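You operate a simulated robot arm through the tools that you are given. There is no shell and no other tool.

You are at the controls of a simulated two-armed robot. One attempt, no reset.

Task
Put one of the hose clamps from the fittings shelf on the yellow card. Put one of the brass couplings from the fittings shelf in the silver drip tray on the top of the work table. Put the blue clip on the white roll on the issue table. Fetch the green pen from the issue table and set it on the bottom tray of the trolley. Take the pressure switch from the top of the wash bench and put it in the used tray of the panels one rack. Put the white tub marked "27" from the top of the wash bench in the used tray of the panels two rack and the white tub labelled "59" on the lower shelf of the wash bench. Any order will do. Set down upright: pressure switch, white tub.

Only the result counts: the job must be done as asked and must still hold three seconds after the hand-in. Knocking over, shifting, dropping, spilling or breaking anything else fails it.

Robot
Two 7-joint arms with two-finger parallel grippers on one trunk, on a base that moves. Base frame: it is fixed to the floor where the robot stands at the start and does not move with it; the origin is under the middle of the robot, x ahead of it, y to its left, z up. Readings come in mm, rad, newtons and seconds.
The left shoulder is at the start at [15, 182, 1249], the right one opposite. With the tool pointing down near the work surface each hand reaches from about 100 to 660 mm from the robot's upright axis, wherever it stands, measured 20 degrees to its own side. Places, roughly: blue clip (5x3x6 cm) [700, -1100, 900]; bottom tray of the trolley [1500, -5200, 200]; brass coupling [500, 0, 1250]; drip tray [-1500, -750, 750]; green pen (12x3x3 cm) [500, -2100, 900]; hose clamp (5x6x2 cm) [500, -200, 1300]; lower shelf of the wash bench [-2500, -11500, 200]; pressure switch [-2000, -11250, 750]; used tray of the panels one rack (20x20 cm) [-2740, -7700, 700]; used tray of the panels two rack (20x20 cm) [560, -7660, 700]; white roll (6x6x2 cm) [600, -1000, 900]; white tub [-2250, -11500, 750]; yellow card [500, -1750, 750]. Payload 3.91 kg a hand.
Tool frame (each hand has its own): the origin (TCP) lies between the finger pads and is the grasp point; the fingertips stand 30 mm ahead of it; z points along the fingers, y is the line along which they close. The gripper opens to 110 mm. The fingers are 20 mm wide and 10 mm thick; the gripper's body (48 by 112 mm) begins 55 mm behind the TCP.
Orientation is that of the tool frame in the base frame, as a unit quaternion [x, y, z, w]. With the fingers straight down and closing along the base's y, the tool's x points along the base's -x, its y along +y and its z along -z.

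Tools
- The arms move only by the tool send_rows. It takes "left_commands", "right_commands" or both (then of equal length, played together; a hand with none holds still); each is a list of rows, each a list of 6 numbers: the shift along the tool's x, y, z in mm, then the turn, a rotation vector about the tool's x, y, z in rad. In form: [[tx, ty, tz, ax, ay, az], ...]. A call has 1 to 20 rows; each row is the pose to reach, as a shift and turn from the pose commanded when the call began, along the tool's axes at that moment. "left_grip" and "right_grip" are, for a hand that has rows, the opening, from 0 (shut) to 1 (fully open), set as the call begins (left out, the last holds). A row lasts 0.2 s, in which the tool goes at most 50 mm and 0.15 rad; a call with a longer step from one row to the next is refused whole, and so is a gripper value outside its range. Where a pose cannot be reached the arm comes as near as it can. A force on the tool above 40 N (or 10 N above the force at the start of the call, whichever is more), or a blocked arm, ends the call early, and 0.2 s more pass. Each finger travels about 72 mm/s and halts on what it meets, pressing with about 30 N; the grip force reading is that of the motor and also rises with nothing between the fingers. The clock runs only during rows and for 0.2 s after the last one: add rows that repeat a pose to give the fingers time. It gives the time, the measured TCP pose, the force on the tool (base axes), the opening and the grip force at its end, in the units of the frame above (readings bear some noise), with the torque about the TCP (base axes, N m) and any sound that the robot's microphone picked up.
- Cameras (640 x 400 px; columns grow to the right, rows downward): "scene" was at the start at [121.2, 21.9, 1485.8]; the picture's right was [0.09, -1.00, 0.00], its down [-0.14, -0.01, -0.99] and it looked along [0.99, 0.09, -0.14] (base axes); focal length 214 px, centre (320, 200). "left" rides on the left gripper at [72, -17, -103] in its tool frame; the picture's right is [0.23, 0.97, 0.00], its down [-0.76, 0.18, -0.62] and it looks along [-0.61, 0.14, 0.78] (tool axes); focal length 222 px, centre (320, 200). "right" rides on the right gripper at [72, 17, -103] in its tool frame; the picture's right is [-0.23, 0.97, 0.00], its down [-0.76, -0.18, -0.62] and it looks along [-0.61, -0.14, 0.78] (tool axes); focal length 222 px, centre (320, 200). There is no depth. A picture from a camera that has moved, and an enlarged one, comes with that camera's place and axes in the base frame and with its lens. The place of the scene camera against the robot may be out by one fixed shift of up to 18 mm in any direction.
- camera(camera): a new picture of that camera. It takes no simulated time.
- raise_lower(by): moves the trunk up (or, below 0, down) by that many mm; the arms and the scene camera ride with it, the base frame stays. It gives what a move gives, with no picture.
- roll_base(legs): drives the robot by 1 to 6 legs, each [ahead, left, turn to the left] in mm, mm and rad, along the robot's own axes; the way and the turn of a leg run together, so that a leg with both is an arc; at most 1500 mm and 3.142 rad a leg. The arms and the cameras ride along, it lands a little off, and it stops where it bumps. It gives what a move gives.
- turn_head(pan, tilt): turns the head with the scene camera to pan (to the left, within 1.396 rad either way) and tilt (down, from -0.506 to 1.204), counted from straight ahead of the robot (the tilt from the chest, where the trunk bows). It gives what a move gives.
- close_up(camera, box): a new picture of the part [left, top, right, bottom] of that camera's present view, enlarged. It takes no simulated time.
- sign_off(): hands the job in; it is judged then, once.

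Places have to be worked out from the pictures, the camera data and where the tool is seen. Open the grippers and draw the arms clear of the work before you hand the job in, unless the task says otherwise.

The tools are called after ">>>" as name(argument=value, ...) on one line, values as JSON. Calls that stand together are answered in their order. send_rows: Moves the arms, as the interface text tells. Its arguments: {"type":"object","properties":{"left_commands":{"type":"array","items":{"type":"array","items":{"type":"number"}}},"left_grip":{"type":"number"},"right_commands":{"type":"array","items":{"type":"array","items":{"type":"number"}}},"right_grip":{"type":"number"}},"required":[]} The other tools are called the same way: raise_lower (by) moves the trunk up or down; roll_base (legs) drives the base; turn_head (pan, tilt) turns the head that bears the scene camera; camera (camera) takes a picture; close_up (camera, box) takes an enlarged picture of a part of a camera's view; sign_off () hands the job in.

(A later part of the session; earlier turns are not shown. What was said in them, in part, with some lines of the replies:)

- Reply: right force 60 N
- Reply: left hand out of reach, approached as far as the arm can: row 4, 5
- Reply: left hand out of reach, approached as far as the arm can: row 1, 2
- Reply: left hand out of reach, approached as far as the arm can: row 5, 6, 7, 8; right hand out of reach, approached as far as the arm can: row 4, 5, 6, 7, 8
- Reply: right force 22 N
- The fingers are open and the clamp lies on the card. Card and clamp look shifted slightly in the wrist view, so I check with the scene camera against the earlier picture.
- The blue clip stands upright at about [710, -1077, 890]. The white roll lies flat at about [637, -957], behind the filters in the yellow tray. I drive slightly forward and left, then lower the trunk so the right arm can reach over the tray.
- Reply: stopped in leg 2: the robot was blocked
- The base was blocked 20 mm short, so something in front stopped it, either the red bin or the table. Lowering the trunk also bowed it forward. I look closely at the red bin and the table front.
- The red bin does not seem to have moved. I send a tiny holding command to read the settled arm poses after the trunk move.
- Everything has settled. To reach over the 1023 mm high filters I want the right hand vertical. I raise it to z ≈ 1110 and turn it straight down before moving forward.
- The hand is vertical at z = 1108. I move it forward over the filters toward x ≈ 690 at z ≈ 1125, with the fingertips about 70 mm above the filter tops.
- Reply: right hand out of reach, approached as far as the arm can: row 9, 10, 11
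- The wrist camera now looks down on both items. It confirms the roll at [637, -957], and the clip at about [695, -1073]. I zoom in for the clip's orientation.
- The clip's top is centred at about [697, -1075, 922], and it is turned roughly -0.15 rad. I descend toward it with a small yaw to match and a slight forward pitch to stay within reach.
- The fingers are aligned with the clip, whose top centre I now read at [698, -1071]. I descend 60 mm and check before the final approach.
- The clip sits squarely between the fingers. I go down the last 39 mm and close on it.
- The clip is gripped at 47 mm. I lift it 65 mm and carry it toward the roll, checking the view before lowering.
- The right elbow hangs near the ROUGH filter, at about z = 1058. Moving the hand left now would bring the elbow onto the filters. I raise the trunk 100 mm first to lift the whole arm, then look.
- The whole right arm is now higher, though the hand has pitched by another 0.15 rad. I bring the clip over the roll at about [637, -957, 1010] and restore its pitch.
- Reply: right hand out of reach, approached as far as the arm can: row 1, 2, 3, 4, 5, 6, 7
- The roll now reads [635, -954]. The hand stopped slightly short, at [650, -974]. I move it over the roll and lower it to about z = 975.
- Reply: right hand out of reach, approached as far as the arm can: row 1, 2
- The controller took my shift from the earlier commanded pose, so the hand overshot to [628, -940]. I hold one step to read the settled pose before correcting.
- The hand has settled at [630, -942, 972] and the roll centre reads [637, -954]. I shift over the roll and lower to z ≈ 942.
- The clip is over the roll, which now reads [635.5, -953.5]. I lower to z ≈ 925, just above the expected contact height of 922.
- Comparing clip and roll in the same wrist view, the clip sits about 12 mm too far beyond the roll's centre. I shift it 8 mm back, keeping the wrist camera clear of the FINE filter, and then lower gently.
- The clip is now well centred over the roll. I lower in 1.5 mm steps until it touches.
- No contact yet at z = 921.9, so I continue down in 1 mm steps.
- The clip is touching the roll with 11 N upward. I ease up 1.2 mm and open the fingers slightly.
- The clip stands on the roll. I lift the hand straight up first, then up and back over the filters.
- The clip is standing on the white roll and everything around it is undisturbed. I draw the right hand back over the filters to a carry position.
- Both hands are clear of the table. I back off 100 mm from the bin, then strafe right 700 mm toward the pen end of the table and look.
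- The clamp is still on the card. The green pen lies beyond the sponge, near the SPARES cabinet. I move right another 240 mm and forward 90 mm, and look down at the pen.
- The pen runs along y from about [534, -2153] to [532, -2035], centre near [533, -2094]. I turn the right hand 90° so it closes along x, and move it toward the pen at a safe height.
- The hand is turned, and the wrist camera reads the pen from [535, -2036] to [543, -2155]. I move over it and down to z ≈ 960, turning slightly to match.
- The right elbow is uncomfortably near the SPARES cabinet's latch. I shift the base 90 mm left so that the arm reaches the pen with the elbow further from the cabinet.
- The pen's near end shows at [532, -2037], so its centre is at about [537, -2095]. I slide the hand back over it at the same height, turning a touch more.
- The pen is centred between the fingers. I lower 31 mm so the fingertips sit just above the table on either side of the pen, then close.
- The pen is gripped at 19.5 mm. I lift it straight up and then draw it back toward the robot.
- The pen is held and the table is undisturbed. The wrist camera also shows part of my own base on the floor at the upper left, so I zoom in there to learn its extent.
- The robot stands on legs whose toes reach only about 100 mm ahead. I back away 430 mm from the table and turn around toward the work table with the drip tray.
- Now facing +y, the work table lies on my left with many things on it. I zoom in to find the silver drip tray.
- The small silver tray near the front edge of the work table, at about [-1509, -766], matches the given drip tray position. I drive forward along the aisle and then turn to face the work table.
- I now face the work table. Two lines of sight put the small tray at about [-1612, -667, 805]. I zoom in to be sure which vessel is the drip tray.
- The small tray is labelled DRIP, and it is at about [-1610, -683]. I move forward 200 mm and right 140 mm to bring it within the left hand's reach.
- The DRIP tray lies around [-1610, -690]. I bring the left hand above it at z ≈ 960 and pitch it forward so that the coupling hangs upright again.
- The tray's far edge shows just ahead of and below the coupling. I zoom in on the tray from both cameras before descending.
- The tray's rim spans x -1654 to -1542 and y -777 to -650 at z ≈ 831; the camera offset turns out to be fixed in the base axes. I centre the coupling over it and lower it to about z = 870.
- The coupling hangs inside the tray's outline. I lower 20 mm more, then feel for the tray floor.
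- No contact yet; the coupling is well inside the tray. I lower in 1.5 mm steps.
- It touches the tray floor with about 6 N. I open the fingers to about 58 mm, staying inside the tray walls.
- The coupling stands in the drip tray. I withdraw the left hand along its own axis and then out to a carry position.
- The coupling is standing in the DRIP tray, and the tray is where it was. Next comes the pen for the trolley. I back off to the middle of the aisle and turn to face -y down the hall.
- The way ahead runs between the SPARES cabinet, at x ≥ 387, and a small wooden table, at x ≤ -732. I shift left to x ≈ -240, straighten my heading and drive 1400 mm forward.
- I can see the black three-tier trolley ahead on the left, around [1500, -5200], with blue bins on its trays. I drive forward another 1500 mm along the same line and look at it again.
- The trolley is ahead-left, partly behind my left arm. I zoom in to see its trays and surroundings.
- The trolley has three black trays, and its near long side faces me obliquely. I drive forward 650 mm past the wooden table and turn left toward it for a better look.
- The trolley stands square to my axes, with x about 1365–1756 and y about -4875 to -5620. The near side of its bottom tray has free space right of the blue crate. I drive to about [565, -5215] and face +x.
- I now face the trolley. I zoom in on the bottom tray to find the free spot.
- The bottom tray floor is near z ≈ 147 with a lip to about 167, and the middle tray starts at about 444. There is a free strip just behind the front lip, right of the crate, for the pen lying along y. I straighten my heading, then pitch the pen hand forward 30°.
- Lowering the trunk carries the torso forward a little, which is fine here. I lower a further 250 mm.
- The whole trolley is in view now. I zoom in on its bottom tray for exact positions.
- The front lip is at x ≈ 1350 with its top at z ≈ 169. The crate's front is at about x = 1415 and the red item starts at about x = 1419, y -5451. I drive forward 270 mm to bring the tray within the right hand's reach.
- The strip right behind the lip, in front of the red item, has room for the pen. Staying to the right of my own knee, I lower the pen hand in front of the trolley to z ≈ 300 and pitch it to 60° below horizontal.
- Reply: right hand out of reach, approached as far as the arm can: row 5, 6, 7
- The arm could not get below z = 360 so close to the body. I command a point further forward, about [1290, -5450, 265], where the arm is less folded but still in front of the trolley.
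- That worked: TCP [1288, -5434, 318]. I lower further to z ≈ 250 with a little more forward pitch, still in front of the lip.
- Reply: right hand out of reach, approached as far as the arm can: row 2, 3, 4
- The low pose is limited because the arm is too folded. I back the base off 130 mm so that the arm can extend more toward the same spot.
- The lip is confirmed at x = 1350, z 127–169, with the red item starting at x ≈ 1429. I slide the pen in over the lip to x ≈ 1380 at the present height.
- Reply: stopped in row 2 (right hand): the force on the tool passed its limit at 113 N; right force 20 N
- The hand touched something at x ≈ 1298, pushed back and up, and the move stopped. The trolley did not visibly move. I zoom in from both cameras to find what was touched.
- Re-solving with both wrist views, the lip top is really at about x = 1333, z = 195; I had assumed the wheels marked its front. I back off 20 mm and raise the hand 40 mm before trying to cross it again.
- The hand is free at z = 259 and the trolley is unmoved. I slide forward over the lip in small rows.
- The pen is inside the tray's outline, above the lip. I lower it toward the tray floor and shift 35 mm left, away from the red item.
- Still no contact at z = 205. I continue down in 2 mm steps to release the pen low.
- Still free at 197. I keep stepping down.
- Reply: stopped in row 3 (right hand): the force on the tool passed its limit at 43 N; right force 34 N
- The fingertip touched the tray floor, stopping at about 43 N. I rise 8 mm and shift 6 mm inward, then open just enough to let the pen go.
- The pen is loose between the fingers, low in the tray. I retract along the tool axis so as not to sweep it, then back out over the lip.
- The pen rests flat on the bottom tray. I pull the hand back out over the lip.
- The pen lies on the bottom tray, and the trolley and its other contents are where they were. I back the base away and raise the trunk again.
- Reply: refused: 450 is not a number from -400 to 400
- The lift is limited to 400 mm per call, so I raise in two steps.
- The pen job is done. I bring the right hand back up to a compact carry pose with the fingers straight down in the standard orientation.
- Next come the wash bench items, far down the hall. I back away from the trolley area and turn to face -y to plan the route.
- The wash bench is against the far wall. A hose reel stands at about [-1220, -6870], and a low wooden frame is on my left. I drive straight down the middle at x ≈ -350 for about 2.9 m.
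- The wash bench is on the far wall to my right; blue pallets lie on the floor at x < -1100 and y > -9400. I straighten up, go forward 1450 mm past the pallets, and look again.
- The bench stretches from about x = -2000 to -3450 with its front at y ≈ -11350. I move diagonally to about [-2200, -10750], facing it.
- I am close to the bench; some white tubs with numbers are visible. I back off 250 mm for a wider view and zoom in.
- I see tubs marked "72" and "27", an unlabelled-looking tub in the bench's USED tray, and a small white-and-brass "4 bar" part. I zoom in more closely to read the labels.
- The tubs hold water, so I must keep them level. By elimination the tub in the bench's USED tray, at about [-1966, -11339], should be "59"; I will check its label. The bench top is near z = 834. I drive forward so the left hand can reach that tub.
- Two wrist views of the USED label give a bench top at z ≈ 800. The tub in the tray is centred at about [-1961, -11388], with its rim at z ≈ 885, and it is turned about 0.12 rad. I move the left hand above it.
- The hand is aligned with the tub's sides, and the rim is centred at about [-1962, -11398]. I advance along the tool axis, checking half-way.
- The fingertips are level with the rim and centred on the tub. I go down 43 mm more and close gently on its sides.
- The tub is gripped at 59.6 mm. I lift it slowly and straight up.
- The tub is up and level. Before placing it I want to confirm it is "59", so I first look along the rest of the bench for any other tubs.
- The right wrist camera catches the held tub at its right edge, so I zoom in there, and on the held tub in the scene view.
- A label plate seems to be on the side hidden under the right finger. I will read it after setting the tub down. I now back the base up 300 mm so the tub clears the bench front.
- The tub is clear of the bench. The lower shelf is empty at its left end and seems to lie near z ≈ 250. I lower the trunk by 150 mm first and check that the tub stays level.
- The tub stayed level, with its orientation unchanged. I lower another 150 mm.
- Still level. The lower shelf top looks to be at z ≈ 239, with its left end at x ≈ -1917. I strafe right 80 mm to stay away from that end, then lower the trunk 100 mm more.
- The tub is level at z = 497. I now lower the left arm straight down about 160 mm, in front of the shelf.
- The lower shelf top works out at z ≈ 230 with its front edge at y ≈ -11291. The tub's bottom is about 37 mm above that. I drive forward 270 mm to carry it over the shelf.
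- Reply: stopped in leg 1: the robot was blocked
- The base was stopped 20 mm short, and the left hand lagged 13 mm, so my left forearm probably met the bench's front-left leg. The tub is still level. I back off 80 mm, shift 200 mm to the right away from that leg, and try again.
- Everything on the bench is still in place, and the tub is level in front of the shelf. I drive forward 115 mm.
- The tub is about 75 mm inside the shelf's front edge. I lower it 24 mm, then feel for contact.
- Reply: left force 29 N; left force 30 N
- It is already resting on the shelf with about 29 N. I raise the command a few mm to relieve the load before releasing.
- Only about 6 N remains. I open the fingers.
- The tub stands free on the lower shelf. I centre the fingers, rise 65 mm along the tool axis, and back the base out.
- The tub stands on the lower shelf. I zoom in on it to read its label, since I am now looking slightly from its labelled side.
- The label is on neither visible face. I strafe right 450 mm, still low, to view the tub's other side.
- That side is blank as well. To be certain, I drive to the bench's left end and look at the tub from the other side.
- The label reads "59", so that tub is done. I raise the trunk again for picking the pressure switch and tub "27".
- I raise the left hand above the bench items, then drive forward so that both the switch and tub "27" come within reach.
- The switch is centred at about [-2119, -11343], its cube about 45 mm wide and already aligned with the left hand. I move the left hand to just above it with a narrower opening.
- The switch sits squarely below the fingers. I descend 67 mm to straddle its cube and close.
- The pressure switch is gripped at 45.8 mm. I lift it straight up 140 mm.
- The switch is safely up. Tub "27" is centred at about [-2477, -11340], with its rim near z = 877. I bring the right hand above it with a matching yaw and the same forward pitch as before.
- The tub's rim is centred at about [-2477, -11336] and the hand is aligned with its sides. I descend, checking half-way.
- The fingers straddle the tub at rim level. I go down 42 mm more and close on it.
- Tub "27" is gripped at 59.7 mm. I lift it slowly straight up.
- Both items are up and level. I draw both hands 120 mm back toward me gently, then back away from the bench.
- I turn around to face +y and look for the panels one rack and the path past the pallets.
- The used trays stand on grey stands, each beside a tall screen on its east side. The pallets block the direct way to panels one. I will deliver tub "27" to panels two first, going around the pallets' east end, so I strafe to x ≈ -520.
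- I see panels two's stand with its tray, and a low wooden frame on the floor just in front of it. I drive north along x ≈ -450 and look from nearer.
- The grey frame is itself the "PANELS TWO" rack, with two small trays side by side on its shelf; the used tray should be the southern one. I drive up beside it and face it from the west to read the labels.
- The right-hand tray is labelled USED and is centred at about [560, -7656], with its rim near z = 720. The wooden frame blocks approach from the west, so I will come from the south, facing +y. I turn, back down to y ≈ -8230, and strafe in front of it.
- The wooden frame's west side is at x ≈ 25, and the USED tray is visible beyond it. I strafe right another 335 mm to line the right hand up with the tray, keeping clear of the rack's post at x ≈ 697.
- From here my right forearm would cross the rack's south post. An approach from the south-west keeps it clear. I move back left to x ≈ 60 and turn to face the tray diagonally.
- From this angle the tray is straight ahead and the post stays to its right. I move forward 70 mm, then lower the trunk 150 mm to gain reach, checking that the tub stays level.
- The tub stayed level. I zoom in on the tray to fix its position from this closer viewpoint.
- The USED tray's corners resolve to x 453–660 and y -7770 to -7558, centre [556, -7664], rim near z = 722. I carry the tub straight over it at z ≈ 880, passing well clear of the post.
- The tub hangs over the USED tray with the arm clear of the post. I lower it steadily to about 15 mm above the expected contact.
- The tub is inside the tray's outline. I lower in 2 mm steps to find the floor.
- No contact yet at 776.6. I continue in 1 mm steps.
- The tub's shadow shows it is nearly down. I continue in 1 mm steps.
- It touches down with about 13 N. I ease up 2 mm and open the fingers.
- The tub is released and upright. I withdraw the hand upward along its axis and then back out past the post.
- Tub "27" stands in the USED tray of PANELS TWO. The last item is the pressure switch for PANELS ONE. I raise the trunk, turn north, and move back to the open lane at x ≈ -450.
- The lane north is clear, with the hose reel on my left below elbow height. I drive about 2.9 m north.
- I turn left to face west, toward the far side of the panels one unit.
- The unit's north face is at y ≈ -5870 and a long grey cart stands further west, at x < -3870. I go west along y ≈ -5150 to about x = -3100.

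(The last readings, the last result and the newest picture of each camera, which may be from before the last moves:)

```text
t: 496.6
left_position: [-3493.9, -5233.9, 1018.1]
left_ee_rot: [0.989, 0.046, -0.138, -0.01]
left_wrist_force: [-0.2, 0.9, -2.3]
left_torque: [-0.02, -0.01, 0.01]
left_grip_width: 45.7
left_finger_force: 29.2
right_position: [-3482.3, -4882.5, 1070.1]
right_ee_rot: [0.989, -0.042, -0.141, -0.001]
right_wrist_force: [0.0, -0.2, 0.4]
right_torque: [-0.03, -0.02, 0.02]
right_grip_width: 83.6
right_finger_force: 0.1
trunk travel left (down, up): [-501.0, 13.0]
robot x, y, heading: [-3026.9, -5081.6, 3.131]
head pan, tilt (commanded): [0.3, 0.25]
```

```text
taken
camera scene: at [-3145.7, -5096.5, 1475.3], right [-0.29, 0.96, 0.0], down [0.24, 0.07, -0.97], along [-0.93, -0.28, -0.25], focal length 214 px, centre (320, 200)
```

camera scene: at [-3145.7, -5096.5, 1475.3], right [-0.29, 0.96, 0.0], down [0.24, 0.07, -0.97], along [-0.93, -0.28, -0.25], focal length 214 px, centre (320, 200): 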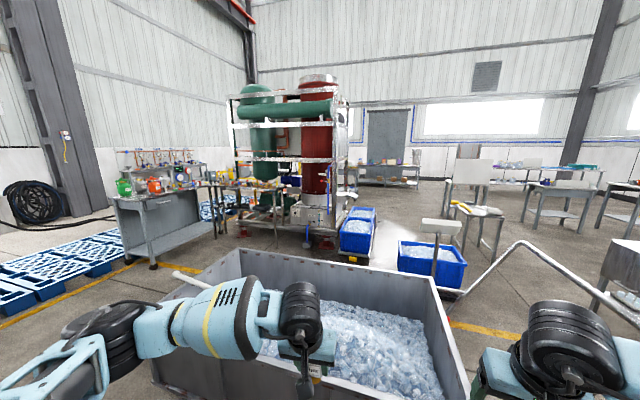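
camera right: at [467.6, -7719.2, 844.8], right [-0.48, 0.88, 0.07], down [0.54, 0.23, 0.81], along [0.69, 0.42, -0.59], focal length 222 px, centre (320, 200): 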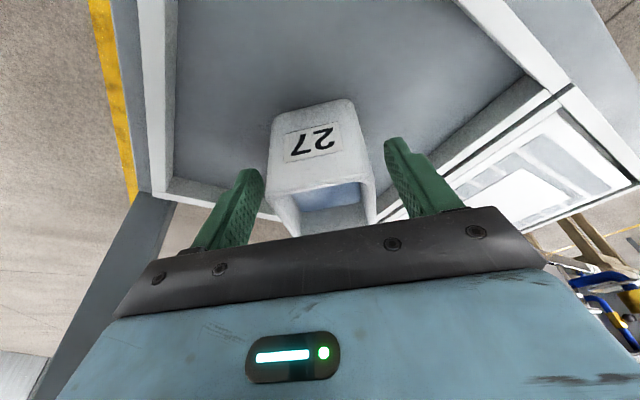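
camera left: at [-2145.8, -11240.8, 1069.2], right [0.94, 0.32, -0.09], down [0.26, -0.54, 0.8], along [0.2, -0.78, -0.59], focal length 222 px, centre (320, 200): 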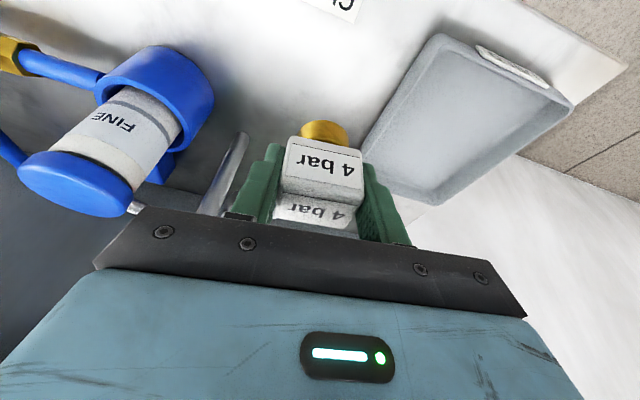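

The cart's rim is at x ≈ -3640, still 600 mm ahead. I turn left to face south and look along the west side of the unit.

>>> roll_base(legs=[[0, 0, 1.58]])

>>> turn_head(pan=0.0, tilt=0.3)

>>> camera(camera="scene")

```text
t: 500.9
left_position: [-2881.9, -5548.2, 1019.4]
left_ee_rot: [0.669, 0.73, -0.106, 0.091]
left_wrist_force: [0.2, -0.3, -1.5]
left_torque: [0.0, -0.04, 0.01]
left_grip_width: 45.9
left_finger_force: 29.9
right_position: [-3230.5, -5537.1, 1070.2]
right_ee_rot: [0.73, 0.669, -0.1, 0.098]
right_wrist_force: [-0.2, -0.1, -0.5]
right_torque: [-0.03, 0.04, 0.0]
right_grip_width: 83.5
right_finger_force: 0.0
trunk travel left (down, up): [-501.0, 13.0]
robot x, y, heading: [-3031.2, -5080.2, -1.581]
head pan, tilt (commanded): [0.3, 0.25]
```

```text
t: 501.7
left_position: [-2880.7, -5549.4, 1017.5]
left_ee_rot: [0.668, 0.731, -0.105, 0.091]
left_wrist_force: [0.2, 0.7, -1.8]
left_torque: [0.02, -0.02, -0.02]
left_grip_width: 45.6
left_finger_force: 30.4
right_position: [-3231.7, -5537.6, 1070.1]
right_ee_rot: [0.73, 0.669, -0.099, 0.098]
right_wrist_force: [0.4, 0.2, 0.2]
right_torque: [0.03, 0.03, 0.01]
right_grip_width: 83.8
right_finger_force: 0.0
trunk travel left (down, up): [-501.0, 13.0]
robot x, y, heading: [-3026.9, -5082.2, -1.586]
head pan, tilt (commanded): [0.0, 0.3]
```

```text
taken
camera scene: at [-3029.2, -5191.7, 1470.6], right [-1.0, 0.01, 0.0], down [0.0, 0.3, -0.96], along [-0.01, -0.96, -0.3], focal length 214 px, centre (320, 200)
```

scene: 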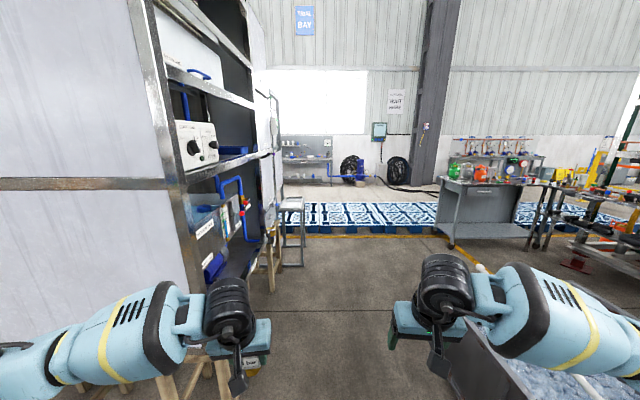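

The way south along the unit's west face is clear, and I can see the PANELS ONE stand ahead on the left. I drive down to about [-3230, -7230].

>>> roll_base(legs=[[1150, -120, 0], [950, -50, 0.01]])

>>> turn_head(pan=0.7, tilt=0.5)

>>> camera(camera="scene")

```text
t: 512.0
left_position: [-3113.1, -7620.6, 1018.8]
left_ee_rot: [0.673, 0.726, -0.106, 0.091]
left_wrist_force: [-0.6, 0.4, -1.6]
left_torque: [0.03, 0.02, 0.0]
left_grip_width: 45.8
left_finger_force: 30.2
right_position: [-3462.5, -7604.2, 1070.7]
right_ee_rot: [0.736, 0.663, -0.1, 0.097]
right_wrist_force: [-0.4, 0.3, -0.2]
right_torque: [-0.02, 0.02, -0.01]
right_grip_width: 83.5
right_finger_force: 0.1
trunk travel left (down, up): [-501.0, 13.0]
robot x, y, heading: [-3251.7, -7156.6, -1.599]
head pan, tilt (commanded): [0.0, 0.3]
```

```text
t: 513.1
left_position: [-3111.7, -7620.1, 1017.9]
left_ee_rot: [0.674, 0.726, -0.106, 0.09]
left_wrist_force: [-0.5, 0.4, -1.2]
left_torque: [0.03, 0.04, 0.03]
left_grip_width: 45.7
left_finger_force: 29.7
right_position: [-3462.8, -7604.0, 1070.7]
right_ee_rot: [0.735, 0.663, -0.1, 0.098]
right_wrist_force: [-0.3, -0.6, -0.4]
right_torque: [0.0, 0.01, -0.01]
right_grip_width: 83.7
right_finger_force: 0.1
trunk travel left (down, up): [-501.0, 13.0]
robot x, y, heading: [-3252.3, -7153.7, -1.6]
head pan, tilt (commanded): [0.7, 0.499]
```

```text
taken
camera scene: at [-3195.8, -7239.5, 1452.2], right [-0.78, -0.62, 0.0], down [-0.3, 0.37, -0.88], along [0.55, -0.69, -0.48], focal length 214 px, centre (320, 200)
```

scene: 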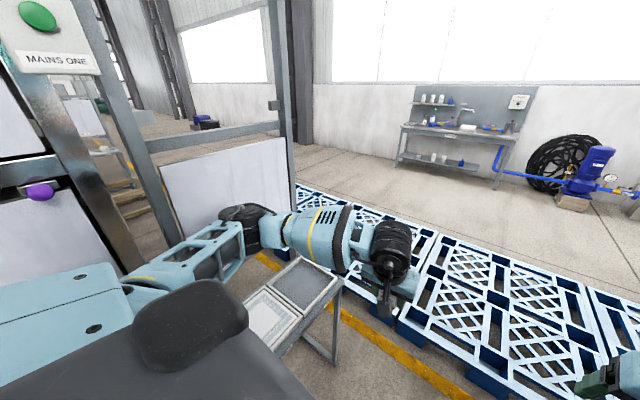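

I see PANELS ONE's shelf with two trays. I turn left to face it diagonally.

>>> roll_base(legs=[[0, 0, 0.8]])

>>> turn_head(pan=0.0, tilt=0.6)

>>> camera(camera="scene")

>>> camera(camera="left")

```text
t: 515.6
left_position: [-2820.6, -7379.7, 1017.8]
left_ee_rot: [0.34, 0.93, -0.062, 0.124]
left_wrist_force: [0.0, 1.1, -1.2]
left_torque: [-0.01, 0.01, -0.01]
left_grip_width: 45.6
left_finger_force: 30.5
right_position: [-3076.2, -7618.4, 1069.8]
right_ee_rot: [0.42, 0.897, -0.055, 0.129]
right_wrist_force: [0.4, -0.1, -0.1]
right_torque: [0.0, 0.0, -0.02]
right_grip_width: 83.5
right_finger_force: 0.0
trunk travel left (down, up): [-501.0, 13.0]
robot x, y, heading: [-3253.4, -7157.2, -0.795]
head pan, tilt (commanded): [0.7, 0.499]
```

```text
t: 516.6
left_position: [-2821.2, -7379.6, 1018.5]
left_ee_rot: [0.339, 0.93, -0.063, 0.125]
left_wrist_force: [0.2, 0.3, -1.5]
left_torque: [0.0, 0.0, -0.04]
left_grip_width: 45.7
left_finger_force: 29.9
right_position: [-3076.6, -7617.9, 1070.5]
right_ee_rot: [0.42, 0.897, -0.055, 0.129]
right_wrist_force: [0.3, -1.1, 0.1]
right_torque: [0.02, 0.0, 0.0]
right_grip_width: 83.5
right_finger_force: 0.0
trunk travel left (down, up): [-501.0, 13.0]
robot x, y, heading: [-3251.8, -7155.3, -0.8]
head pan, tilt (commanded): [0.0, 0.6]
```

```text
taken
camera scene: at [-3170.3, -7223.7, 1443.1], right [-0.72, -0.7, 0.0], down [-0.39, 0.41, -0.83], along [0.57, -0.59, -0.56], focal length 214 px, centre (320, 200)
```

scene: 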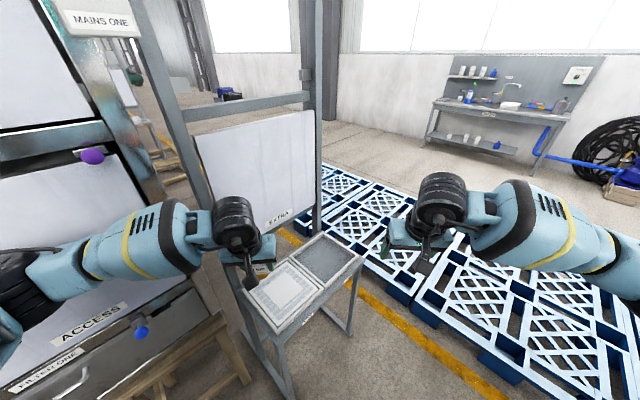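

```text
taken
camera left: at [-2905.4, -7326.0, 1098.2], right [0.46, 0.88, -0.09], down [0.56, -0.21, 0.8], along [0.69, -0.42, -0.59], focal length 222 px, centre (320, 200)
```

left: 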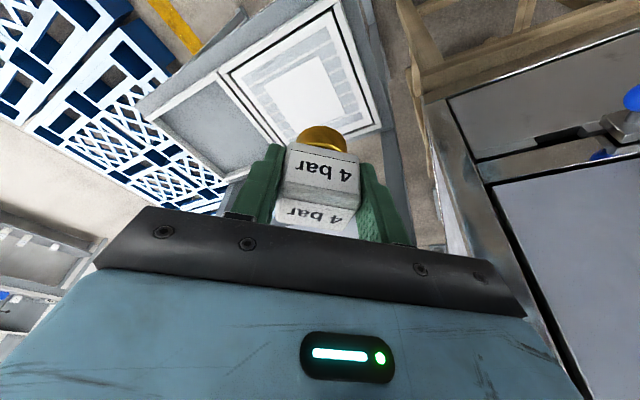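

>>> close_up(camera="scene", box=[230, 215, 390, 345])

>>> close_up(camera="scene", box=[290, 215, 390, 315])

```text
3.08 times, centred on (310, 280) of scene
camera zoom: at [-3170.3, -7223.7, 1443.1], right [-0.72, -0.7, 0.0], down [-0.39, 0.41, -0.83], along [0.57, -0.59, -0.56], focal length 660 px, centre (351, -46)
```

zoom: 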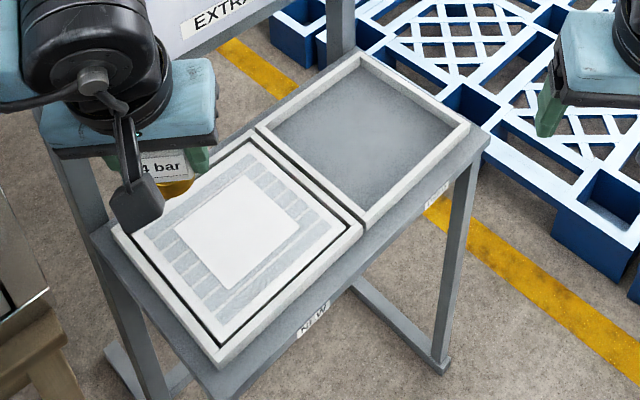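

```text
4.00 times, centred on (340, 265) of scene
camera zoom: at [-3170.3, -7223.7, 1443.1], right [-0.72, -0.7, 0.0], down [-0.39, 0.41, -0.83], along [0.57, -0.59, -0.56], focal length 858 px, centre (240, -60)
```

zoom: 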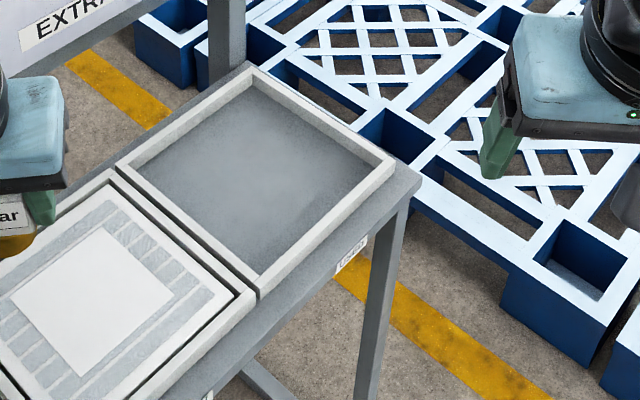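

The far tray is labelled USED; its corners give a centre of [-2742, -7702], matching the given place. I move forward 70 mm and lower the trunk 150 mm for reach.

>>> roll_base(legs=[[70, 0, 0]])

>>> raise_lower(by=-80)

>>> raise_lower(by=-70)

>>> camera(camera="scene")

>>> camera(camera="left")

```text
t: 517.6
left_position: [-2770.1, -7429.5, 1017.5]
left_ee_rot: [0.339, 0.931, -0.061, 0.124]
left_wrist_force: [0.3, 0.3, -2.1]
left_torque: [-0.01, -0.02, 0.01]
left_grip_width: 45.8
left_finger_force: 30.2
right_position: [-3027.2, -7669.2, 1069.6]
right_ee_rot: [0.419, 0.897, -0.055, 0.129]
right_wrist_force: [0.6, 1.2, 0.5]
right_torque: [-0.01, 0.02, 0.03]
right_grip_width: 83.8
right_finger_force: 0.1
trunk travel left (down, up): [-501.0, 13.0]
robot x, y, heading: [-3200.4, -7202.0, -0.8]
head pan, tilt (commanded): [0.0, 0.6]
```

```text
t: 518.8
left_position: [-2770.5, -7428.2, 938.2]
left_ee_rot: [0.339, 0.93, -0.063, 0.125]
left_wrist_force: [0.5, -0.5, -1.0]
left_torque: [0.02, 0.01, 0.01]
left_grip_width: 45.9
left_finger_force: 30.0
right_position: [-3025.4, -7668.3, 991.5]
right_ee_rot: [0.419, 0.897, -0.054, 0.13]
right_wrist_force: [0.3, 0.1, 0.3]
right_torque: [-0.01, 0.04, 0.01]
right_grip_width: 83.5
right_finger_force: 0.0
trunk travel left (down, up): [-421.0, 93.0]
robot x, y, heading: [-3201.4, -7201.9, -0.795]
head pan, tilt (commanded): [0.0, 0.6]
```

```text
t: 519.9
left_position: [-2775.3, -7428.0, 868.8]
left_ee_rot: [0.34, 0.93, -0.061, 0.125]
left_wrist_force: [0.1, 0.9, -2.1]
left_torque: [0.02, 0.02, 0.01]
left_grip_width: 45.5
left_finger_force: 30.3
right_position: [-3030.0, -7667.7, 921.4]
right_ee_rot: [0.419, 0.897, -0.053, 0.132]
right_wrist_force: [0.1, -0.5, 0.6]
right_torque: [-0.02, 0.02, -0.05]
right_grip_width: 83.8
right_finger_force: 0.0
trunk travel left (down, up): [-351.0, 163.0]
robot x, y, heading: [-3202.7, -7201.8, -0.799]
head pan, tilt (commanded): [0.0, 0.6]
```

```text
taken
camera scene: at [-3054.9, -7347.9, 1269.2], right [-0.72, -0.7, 0.0], down [-0.39, 0.4, -0.83], along [0.58, -0.59, -0.56], focal length 214 px, centre (320, 200)
```

scene: 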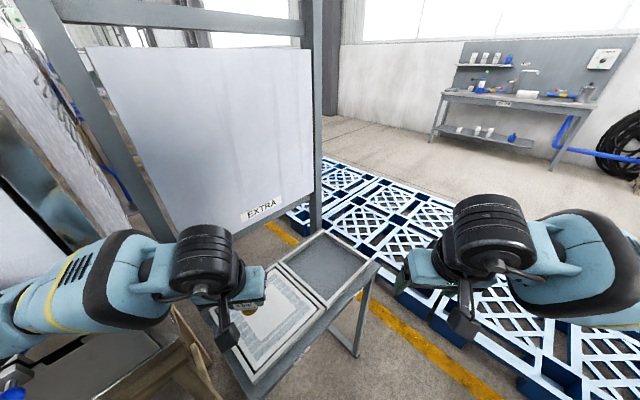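

```text
taken
camera left: at [-2860.8, -7375.4, 948.9], right [0.46, 0.88, -0.09], down [0.56, -0.21, 0.8], along [0.69, -0.42, -0.59], focal length 222 px, centre (320, 200)
```

left: 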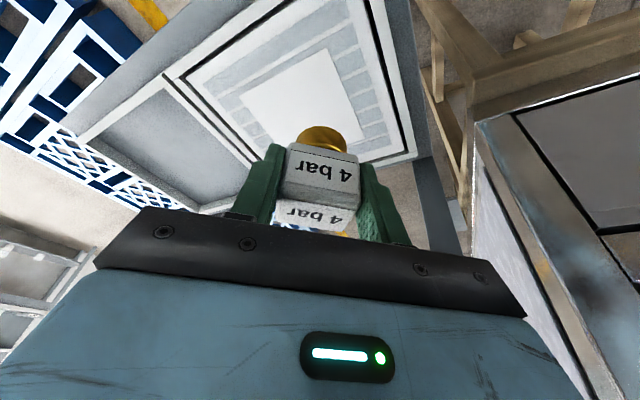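

From here my left forearm would swing into the EXTRA panel. Facing east keeps the forearm parallel to the panel, so I back off, turn to heading 0, and strafe south to come at the tray from the west.

>>> roll_base(legs=[[-170, 0, 0], [0, 0, 0.81]])

>>> camera(camera="scene")

```text
t: 523.4
left_position: [-2854.7, -6931.6, 867.9]
left_ee_rot: [-0.054, 0.989, -0.009, 0.139]
left_wrist_force: [0.0, 0.3, -1.8]
left_torque: [0.05, 0.02, -0.01]
left_grip_width: 45.7
left_finger_force: 29.8
right_position: [-2858.5, -7280.6, 920.2]
right_ee_rot: [0.034, 0.99, -0.001, 0.14]
right_wrist_force: [-0.7, 0.0, 0.7]
right_torque: [0.04, -0.07, -0.01]
right_grip_width: 83.5
right_finger_force: 0.1
trunk travel left (down, up): [-351.0, 163.0]
robot x, y, heading: [-3318.3, -7089.8, 0.006]
head pan, tilt (commanded): [0.0, 0.6]
```

```text
taken
camera scene: at [-3096.1, -7072.2, 1268.7], right [0.01, -1.0, 0.0], down [-0.56, 0.0, -0.83], along [0.82, 0.01, -0.56], focal length 214 px, centre (320, 200)
```

scene: 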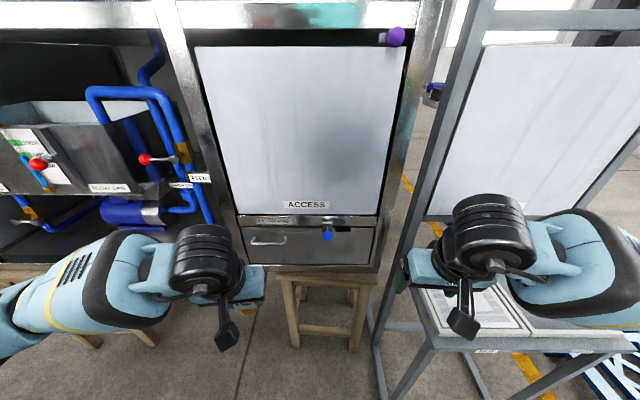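

Facing east now, I strafe right about 700 mm to stand west of the USED tray.

>>> roll_base(legs=[[0, -350, 0], [0, -350, 0]])

>>> camera(camera="scene")

>>> camera(camera="left")

```text
t: 530.4
left_position: [-2851.1, -7641.2, 867.8]
left_ee_rot: [-0.05, 0.989, -0.009, 0.138]
left_wrist_force: [-0.2, -0.4, -1.2]
left_torque: [0.03, 0.05, -0.01]
left_grip_width: 45.7
left_finger_force: 29.3
right_position: [-2857.3, -7990.8, 919.4]
right_ee_rot: [0.036, 0.989, 0.001, 0.14]
right_wrist_force: [-0.3, 0.2, 0.1]
right_torque: [-0.02, -0.03, 0.0]
right_grip_width: 83.6
right_finger_force: 0.2
trunk travel left (down, up): [-351.0, 163.0]
robot x, y, heading: [-3312.1, -7795.1, 0.006]
head pan, tilt (commanded): [0.0, 0.6]
```

```text
taken
camera scene: at [-3093.8, -7781.0, 1268.7], right [0.0, -1.0, 0.0], down [-0.56, 0.0, -0.83], along [0.83, 0.0, -0.56], focal length 214 px, centre (320, 200)
```

scene: 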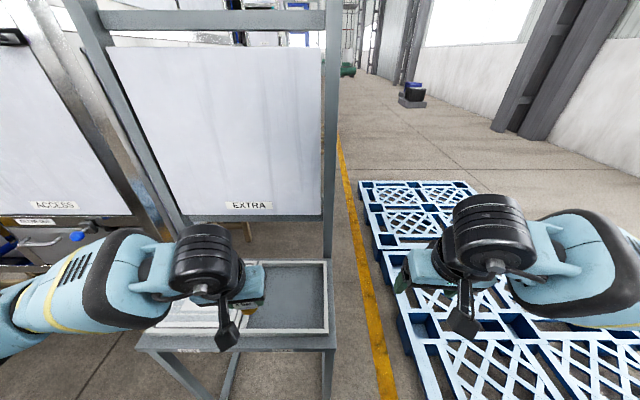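

```text
taken
camera left: at [-2949.0, -7664.0, 948.2], right [-0.31, 0.95, -0.09], down [0.54, 0.26, 0.8], along [0.78, 0.2, -0.59], focal length 222 px, centre (320, 200)
```

left: 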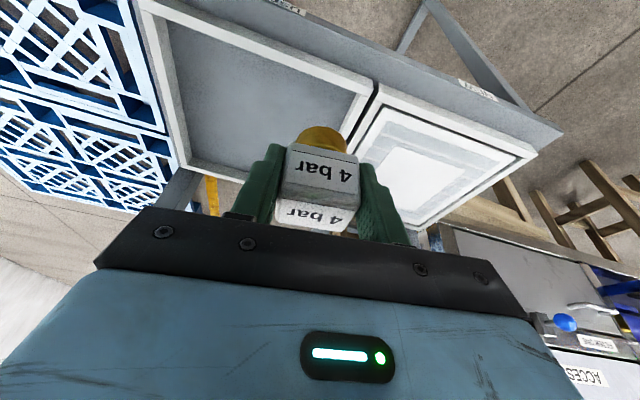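

The USED tray is right ahead-left. I bring the switch over its centre at the same height.

>>> send_rows(left_commands=[[-19, -14, 6, 0, 0, 0], [-38, -28, 12, 0, 0, 0], [-58, -43, 18, 0, 0, 0], [-77, -57, 24, 0, 0, 0], [-96.1, -71, 29.5, 0, 0, 0], [-96.1, -71, 29.5, 0, 0, 0]])

>>> camera(camera="left")

>>> camera(camera="scene")

```text
t: 531.8
left_position: [-2744.4, -7704.4, 868.6]
left_ee_rot: [-0.05, 0.989, -0.009, 0.137]
left_wrist_force: [0.0, -0.1, -1.2]
left_torque: [-0.01, 0.02, -0.01]
left_grip_width: 45.5
left_finger_force: 29.7
right_position: [-2858.3, -7991.1, 921.4]
right_ee_rot: [0.037, 0.989, 0.0, 0.141]
right_wrist_force: [0.4, -0.1, 0.4]
right_torque: [0.02, -0.03, -0.02]
right_grip_width: 83.8
right_finger_force: 0.0
trunk travel left (down, up): [-351.0, 163.0]
robot x, y, heading: [-3314.0, -7794.8, 0.006]
head pan, tilt (commanded): [0.0, 0.6]
```

```text
taken
camera left: at [-2841.3, -7726.9, 948.7], right [-0.31, 0.95, -0.09], down [0.54, 0.26, 0.8], along [0.78, 0.2, -0.59], focal length 222 px, centre (320, 200)
```

left: 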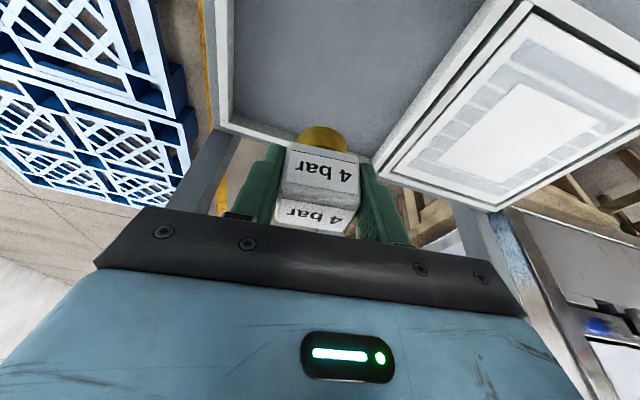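

```text
taken
camera scene: at [-3093.9, -7780.5, 1268.7], right [0.0, -1.0, 0.0], down [-0.56, 0.0, -0.83], along [0.83, 0.0, -0.56], focal length 214 px, centre (320, 200)
```

scene: 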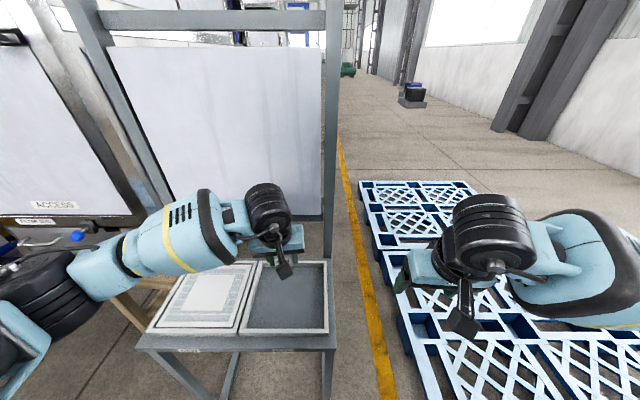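

The switch hangs over the centre of the tray. I lower it steadily to just above the floor.

>>> send_rows(left_commands=[[4, 0.5, 15, 0, 0, 0], [9, 1, 32, 0, 0, 0], [14, 1.6, 50, 0, 0, 0], [19, 2.2, 68, 0, 0, 0], [24, 2.8, 86, 0, 0, 0], [28, 3.3, 100, 0, 0, 0], [30, 3.5, 106, 0, 0, 0], [30, 3.5, 106, 0, 0, 0]])

>>> camera(camera="left")

>>> close_up(camera="scene", box=[200, 200, 360, 350])

```text
t: 533.6
left_position: [-2745.3, -7702.1, 757.8]
left_ee_rot: [-0.051, 0.989, -0.008, 0.138]
left_wrist_force: [0.4, 0.7, -2.1]
left_torque: [0.01, 0.0, 0.01]
left_grip_width: 45.9
left_finger_force: 30.1
right_position: [-2858.7, -7991.9, 920.7]
right_ee_rot: [0.037, 0.989, 0.0, 0.14]
right_wrist_force: [0.1, -0.3, -0.5]
right_torque: [-0.02, 0.01, 0.02]
right_grip_width: 83.6
right_finger_force: 0.1
trunk travel left (down, up): [-351.0, 163.0]
robot x, y, heading: [-3314.6, -7793.4, 0.005]
head pan, tilt (commanded): [0.0, 0.6]
```

```text
taken
camera left: at [-2842.6, -7724.6, 837.5], right [-0.31, 0.95, -0.09], down [0.54, 0.26, 0.8], along [0.78, 0.2, -0.59], focal length 222 px, centre (320, 200)
```

left: 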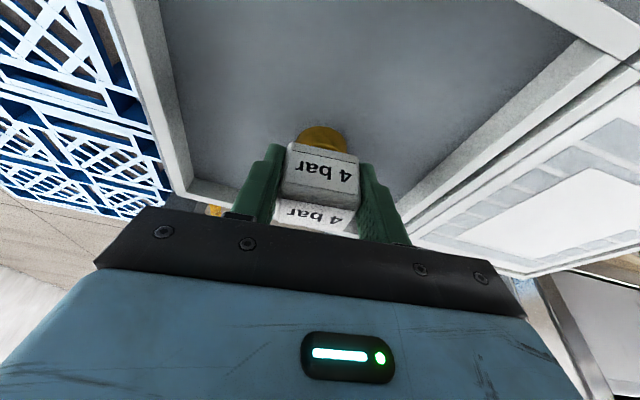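

```text
2.67 times, centred on (280, 275) of scene
camera zoom: at [-3093.8, -7780.8, 1268.7], right [0.0, -1.0, 0.0], down [-0.56, 0.0, -0.83], along [0.83, 0.0, -0.57], focal length 572 px, centre (427, 0)
```

zoom: 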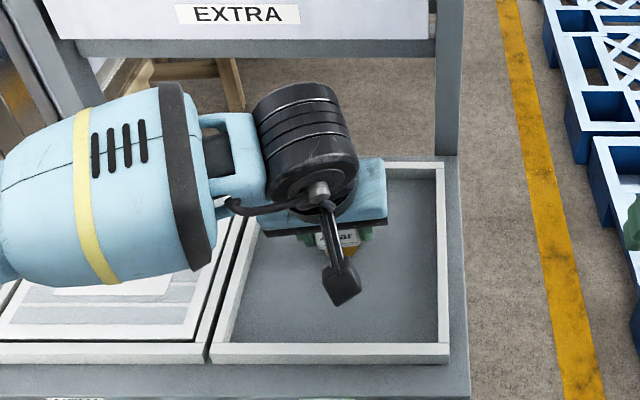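

About 10 mm remain. I lower in small steps to contact.

>>> send_rows(left_commands=[[0.5, 0, 1.9, 0, 0, 0], [1.1, 0.1, 3.8, 0, 0, 0], [1.6, 0.2, 5.8, 0, 0, 0], [1.9, 0.2, 6.7, 0, 0, 0], [1.9, 0.2, 6.7, 0, 0, 0]])

>>> send_rows(left_commands=[[0.3, 0, 1, 0, 0, 0], [0.5, 0, 2, 0, 0, 0], [0.8, 0, 3, 0, 0, 0], [0.8, 0, 3, 0, 0, 0]])

```text
t: 534.8
left_position: [-2745.4, -7701.8, 751.0]
left_ee_rot: [-0.05, 0.989, -0.009, 0.137]
left_wrist_force: [0.0, 0.0, -2.1]
left_torque: [-0.01, 0.03, 0.01]
left_grip_width: 45.8
left_finger_force: 30.1
right_position: [-2858.0, -7992.0, 920.2]
right_ee_rot: [0.036, 0.99, 0.0, 0.139]
right_wrist_force: [0.6, 0.2, 0.4]
right_torque: [-0.02, 0.0, -0.03]
right_grip_width: 83.5
right_finger_force: 0.1
trunk travel left (down, up): [-351.0, 163.0]
robot x, y, heading: [-3315.9, -7797.4, 0.002]
head pan, tilt (commanded): [0.0, 0.6]
```

```text
t: 535.8
left_position: [-2743.6, -7700.8, 748.9]
left_ee_rot: [-0.052, 0.989, -0.009, 0.138]
left_wrist_force: [0.1, -0.2, -1.7]
left_torque: [0.01, 0.05, 0.02]
left_grip_width: 45.6
left_finger_force: 29.8
right_position: [-2857.9, -7991.3, 920.8]
right_ee_rot: [0.037, 0.99, 0.0, 0.14]
right_wrist_force: [0.7, 0.0, -0.1]
right_torque: [0.0, -0.01, 0.0]
right_grip_width: 83.3
right_finger_force: 0.0
trunk travel left (down, up): [-351.0, 163.0]
robot x, y, heading: [-3311.7, -7792.7, -0.001]
head pan, tilt (commanded): [0.0, 0.6]
```

No contact yet at 749. I continue in 1 mm steps.

>>> send_rows(left_commands=[[0.3, 0, 1, 0, 0, 0], [0.5, 0, 2, 0, 0, 0], [0.8, 0, 3, 0, 0, 0], [0.8, 0, 3, 0, 0, 0]])

>>> send_rows(left_commands=[[0.3, 0, 1, 0, 0, 0], [0.5, 0, 2, 0, 0, 0], [0.5, 0, 2, 0, 0, 0]])

```text
t: 536.8
left_position: [-2745.1, -7702.6, 747.1]
left_ee_rot: [-0.051, 0.989, -0.009, 0.139]
left_wrist_force: [1.4, 1.6, 8.5]
left_torque: [0.3, -0.08, 0.04]
left_grip_width: 45.6
left_finger_force: 30.0
right_position: [-2858.8, -7991.5, 920.0]
right_ee_rot: [0.037, 0.989, 0.0, 0.14]
right_wrist_force: [0.7, 0.7, 0.6]
right_torque: [0.01, 0.0, -0.02]
right_grip_width: 83.7
right_finger_force: 0.0
trunk travel left (down, up): [-351.0, 163.0]
robot x, y, heading: [-3314.6, -7794.5, 0.002]
head pan, tilt (commanded): [0.0, 0.6]
```

```text
t: 537.6
left_position: [-2745.1, -7702.5, 745.7]
left_ee_rot: [-0.052, 0.988, -0.009, 0.142]
left_wrist_force: [-3.4, 6.8, 28.5]
left_torque: [1.04, -0.01, 0.06]
left_grip_width: 46.3
left_finger_force: 30.4
right_position: [-2860.0, -7991.5, 922.0]
right_ee_rot: [0.036, 0.989, 0.0, 0.141]
right_wrist_force: [0.2, 1.5, -0.1]
right_torque: [0.01, 0.0, 0.01]
right_grip_width: 83.4
right_finger_force: 0.1
trunk travel left (down, up): [-351.0, 163.0]
robot x, y, heading: [-3315.1, -7793.3, 0.002]
head pan, tilt (commanded): [0.0, 0.6]
```

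It is in contact, now pressed with about 29 N. I raise the command 2.5 mm to relieve it.

>>> send_rows(left_commands=[[-0.4, 0, -1.3, 0, 0, 0], [-0.7, 0, -2.5, 0, 0, 0], [-0.7, 0, -2.5, 0, 0, 0]])

```text
t: 538.4
left_position: [-2744.3, -7701.2, 743.9]
left_ee_rot: [-0.051, 0.989, -0.009, 0.141]
left_wrist_force: [1.2, 1.7, 20.6]
left_torque: [0.46, -0.28, -0.02]
left_grip_width: 45.7
left_finger_force: 29.9
right_position: [-2859.4, -7990.6, 921.5]
right_ee_rot: [0.037, 0.989, 0.0, 0.141]
right_wrist_force: [-0.3, 0.1, 0.6]
right_torque: [-0.01, 0.03, 0.0]
right_grip_width: 83.8
right_finger_force: 0.1
trunk travel left (down, up): [-351.0, 163.0]
robot x, y, heading: [-3312.9, -7794.5, 0.003]
head pan, tilt (commanded): [0.0, 0.6]
```

Still 21 N, so I rise another 1.5 mm.

>>> send_rows(left_commands=[[-0.2, 0, -0.8, 0, 0, 0], [-0.4, 0, -1.6, 0, 0, 0], [-0.4, 0, -1.6, 0, 0, 0]])

>>> close_up(camera="left", box=[220, 80, 420, 240])

```text
t: 539.2
left_position: [-2745.0, -7702.9, 745.4]
left_ee_rot: [-0.05, 0.989, -0.008, 0.137]
left_wrist_force: [3.2, -1.5, 7.7]
left_torque: [0.11, -0.22, -0.07]
left_grip_width: 45.8
left_finger_force: 29.8
right_position: [-2858.8, -7991.6, 920.5]
right_ee_rot: [0.037, 0.989, 0.001, 0.14]
right_wrist_force: [-0.3, -0.2, -1.3]
right_torque: [0.0, -0.03, 0.02]
right_grip_width: 83.4
right_finger_force: 0.1
trunk travel left (down, up): [-351.0, 163.0]
robot x, y, heading: [-3312.6, -7791.4, -0.002]
head pan, tilt (commanded): [0.0, 0.6]
```

```text
2.50 times, centred on (320, 160) of left
camera zoom: at [-2841.7, -7724.9, 825.9], right [-0.31, 0.95, -0.09], down [0.54, 0.26, 0.8], along [0.78, 0.2, -0.59], focal length 555 px, centre (320, 300)
```

zoom: 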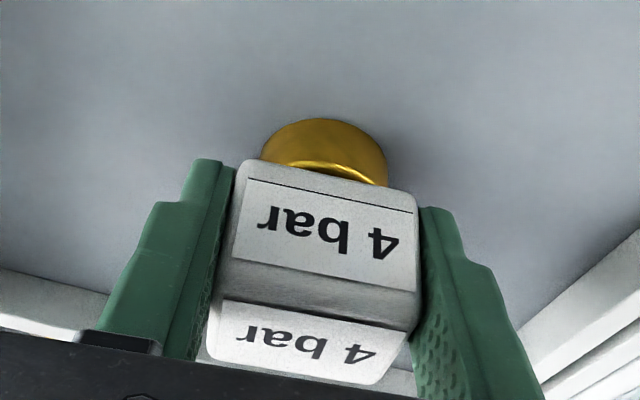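

Only about 8 N remains, and the switch sits squarely on its brass base. I open the fingers.

>>> send_rows(left_commands=[[0, 0, 0, 0, 0, 0], [0, 0, 0, 0, 0, 0], [0, 0, 0, 0, 0, 0]], left_grip=0.62)

>>> camera(camera="left")

```text
t: 540.0
left_position: [-2742.6, -7702.3, 746.8]
left_ee_rot: [-0.052, 0.989, -0.009, 0.138]
left_wrist_force: [0.6, 0.0, -0.2]
left_torque: [0.03, 0.0, 0.01]
left_grip_width: 68.0
left_finger_force: 0.1
right_position: [-2857.5, -7991.9, 920.6]
right_ee_rot: [0.036, 0.99, 0.0, 0.139]
right_wrist_force: [0.4, -1.4, -0.8]
right_torque: [0.01, 0.03, 0.01]
right_grip_width: 83.7
right_finger_force: 0.1
trunk travel left (down, up): [-351.0, 163.0]
robot x, y, heading: [-3313.0, -7797.0, 0.002]
head pan, tilt (commanded): [0.0, 0.6]
```

```text
taken
camera left: at [-2841.0, -7724.5, 826.4], right [-0.31, 0.95, -0.09], down [0.54, 0.26, 0.8], along [0.78, 0.2, -0.59], focal length 222 px, centre (320, 200)
```

left: 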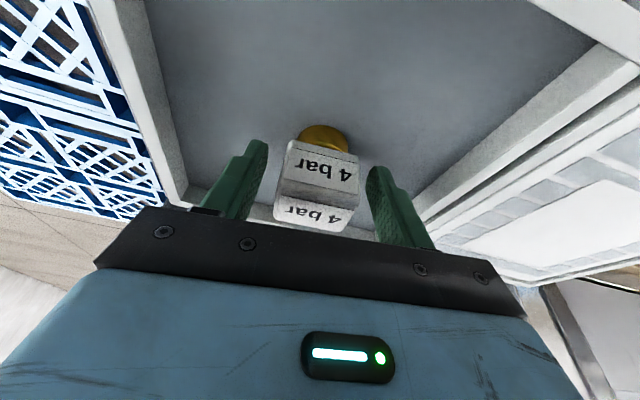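

The switch stands upright by itself. I withdraw the hand along its axis and back toward me.

>>> send_rows(left_commands=[[0, 0, -12, 0, 0, 0], [0, 0, -35, 0, 0, 0], [0, 0, -70, 0, 0, 0], [0, 0, -110, 0, 0, 0], [30, 0, -135, 0, 0, 0], [65, 0, -155, 0, 0, 0], [100, 0, -170, 0, 0, 0], [100, 0, -170, 0, 0, 0]])

>>> camera(camera="scene")

>>> close_up(camera="scene", box=[200, 220, 360, 350])

```text
t: 541.8
left_position: [-2890.3, -7710.9, 882.5]
left_ee_rot: [-0.051, 0.989, -0.009, 0.138]
left_wrist_force: [0.1, -0.4, 0.5]
left_torque: [0.0, 0.01, 0.0]
left_grip_width: 68.4
left_finger_force: 0.1
right_position: [-2858.2, -7990.0, 921.8]
right_ee_rot: [0.036, 0.989, 0.0, 0.141]
right_wrist_force: [0.7, 0.5, 0.5]
right_torque: [-0.03, -0.01, 0.01]
right_grip_width: 83.6
right_finger_force: 0.0
trunk travel left (down, up): [-351.0, 163.0]
robot x, y, heading: [-3312.0, -7792.8, 0.003]
head pan, tilt (commanded): [0.0, 0.6]
```

```text
taken
camera scene: at [-3093.6, -7780.8, 1268.7], right [0.0, -1.0, 0.0], down [-0.57, 0.0, -0.82], along [0.82, 0.0, -0.57], focal length 214 px, centre (320, 200)
```

scene: 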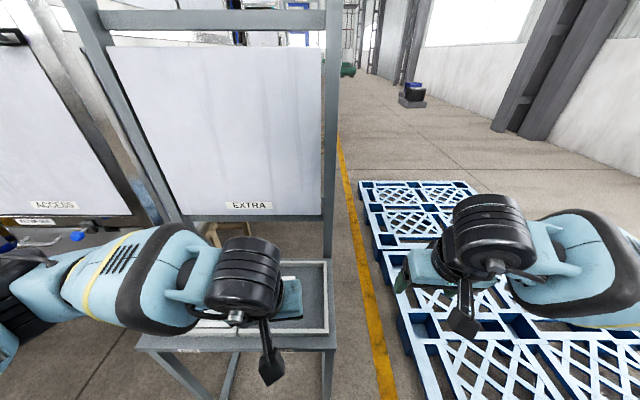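

```text
3.08 times, centred on (280, 285) of scene
camera zoom: at [-3093.6, -7780.8, 1268.7], right [0.0, -1.0, 0.0], down [-0.57, 0.0, -0.82], along [0.82, 0.0, -0.57], focal length 660 px, centre (443, -62)
```

zoom: 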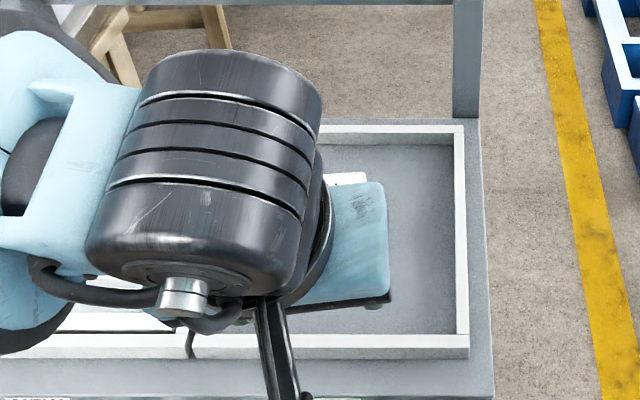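

I back the base away 300 mm to draw the arms clear and see the switch.

>>> roll_base(legs=[[-300, 0, 0]])

>>> raise_lower(by=150)

>>> camera(camera="scene")

>>> close_up(camera="scene", box=[230, 190, 360, 300])

```text
t: 543.8
left_position: [-3192.3, -7714.6, 884.3]
left_ee_rot: [-0.047, 0.989, -0.01, 0.138]
left_wrist_force: [-0.1, 1.2, 0.7]
left_torque: [0.01, 0.0, 0.0]
left_grip_width: 68.4
left_finger_force: 0.1
right_position: [-3162.2, -7994.2, 920.5]
right_ee_rot: [0.04, 0.989, 0.0, 0.14]
right_wrist_force: [0.0, -1.0, 0.6]
right_torque: [0.01, -0.01, 0.01]
right_grip_width: 83.6
right_finger_force: 0.2
trunk travel left (down, up): [-351.0, 163.0]
robot x, y, heading: [-3616.2, -7793.5, -0.006]
head pan, tilt (commanded): [0.0, 0.6]
```

```text
t: 545.6
left_position: [-3191.6, -7713.5, 1032.6]
left_ee_rot: [-0.047, 0.99, -0.009, 0.136]
left_wrist_force: [-0.4, -0.4, -0.4]
left_torque: [-0.01, 0.01, -0.03]
left_grip_width: 68.4
left_finger_force: 0.2
right_position: [-3161.7, -7995.0, 1069.3]
right_ee_rot: [0.042, 0.989, -0.001, 0.139]
right_wrist_force: [0.5, 0.3, -0.4]
right_torque: [0.01, 0.04, 0.02]
right_grip_width: 83.5
right_finger_force: 0.2
trunk travel left (down, up): [-501.0, 13.0]
robot x, y, heading: [-3617.5, -7791.6, -0.007]
head pan, tilt (commanded): [0.0, 0.6]
```

```text
taken
camera scene: at [-3498.0, -7781.1, 1442.9], right [-0.01, -1.0, 0.0], down [-0.57, 0.0, -0.82], along [0.82, -0.01, -0.57], focal length 214 px, centre (320, 200)
```

scene: 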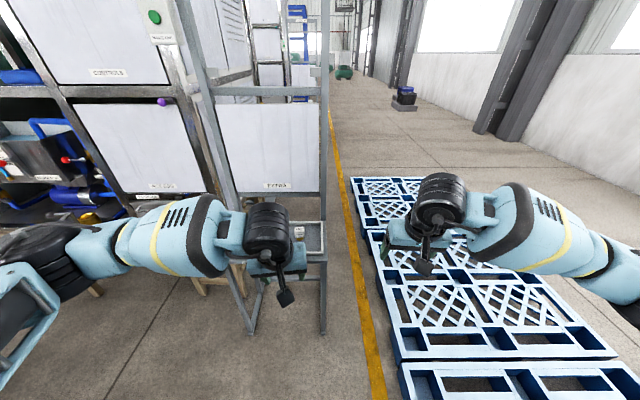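

```text
3.64 times, centred on (295, 245) of scene
camera zoom: at [-3498.0, -7781.1, 1442.9], right [-0.01, -1.0, 0.0], down [-0.57, 0.0, -0.82], along [0.82, -0.01, -0.57], focal length 780 px, centre (411, 36)
```

zoom: 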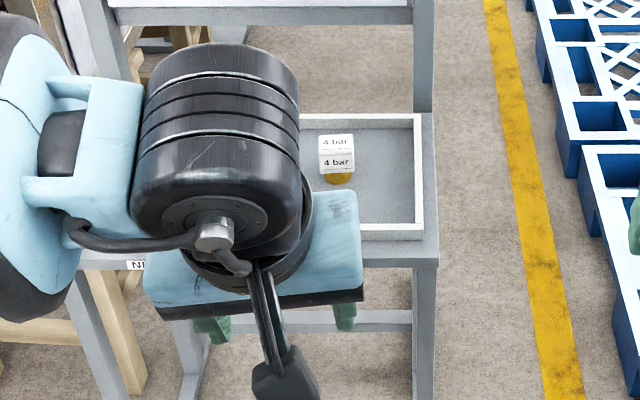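

The pressure switch stands upright in the USED tray of PANELS ONE, and the arms are clear. All seven placements are done; I open both grippers fully before handing in.

>>> send_rows(left_commands=[[0, 0, 0, 0, 0, 0], [0, 0, 0, 0, 0, 0], [0, 0, 0, 0, 0, 0]], right_commands=[[0, 0, 0, 0, 0, 0], [0, 0, 0, 0, 0, 0], [0, 0, 0, 0, 0, 0]], left_grip=1.0, right_grip=1.0)

```text
t: 546.4
left_position: [-3191.5, -7714.0, 1034.3]
left_ee_rot: [-0.047, 0.989, -0.009, 0.139]
left_wrist_force: [0.1, -0.3, 0.3]
left_torque: [0.01, 0.0, 0.01]
left_grip_width: 110.0
left_finger_force: 0.0
right_position: [-3161.1, -7994.6, 1070.1]
right_ee_rot: [0.041, 0.989, 0.0, 0.141]
right_wrist_force: [-0.1, 0.5, 0.1]
right_torque: [-0.02, 0.0, 0.0]
right_grip_width: 110.0
right_finger_force: 0.2
trunk travel left (down, up): [-501.0, 13.0]
robot x, y, heading: [-3616.3, -7794.8, -0.009]
head pan, tilt (commanded): [0.0, 0.6]
```

Both grippers are open at 110 mm, the arms are free, and every item was last seen in its place. I hand the job in.

>>> sign_off()

```text
The job is handed in.
```

I placed all seven items and handed the job in; the sign-off did not say how it was judged. I saw each item in its place after releasing it, but I did not go back to re-check the earlier ones before handing in.

| Item | Where it is now |
|---|---|
| Hose clamp (the one with the blue screw) | On the yellow "TRIAL LIST" card on the issue table |
| Brass coupling 29 | Standing in the silver tray labelled DRIP on the work table |
| Blue clip | Standing on the white roll on the issue table |
| Green pen | Lying on the bottom tray of the trolley |
| Pressure switch ("4 bar") | Upright in the tray labelled USED on the PANELS ONE rack |
| White tub "27" | Upright in the tray labelled USED on the PANELS TWO rack |
| White tub "59" | Upright on the lower shelf of the wash bench; I read its label after setting it down |

Some things were touched along the way, and any of them could count against the "nothing else shifted" rule:

- **Yellow card:** it slid about 8 mm sideways with the clamp when I opened the fingers. I left it there.
- **Trolley:** the hand hit the lip of the bottom tray once at about 113 N and stopped. The trolley did not visibly move.
- **Red bin (or issue table) and wash bench:** the base was blocked once near the red bin. It was blocked again when my left forearm probably met the wash bench's front-left leg. In the pictures nothing there looked moved.
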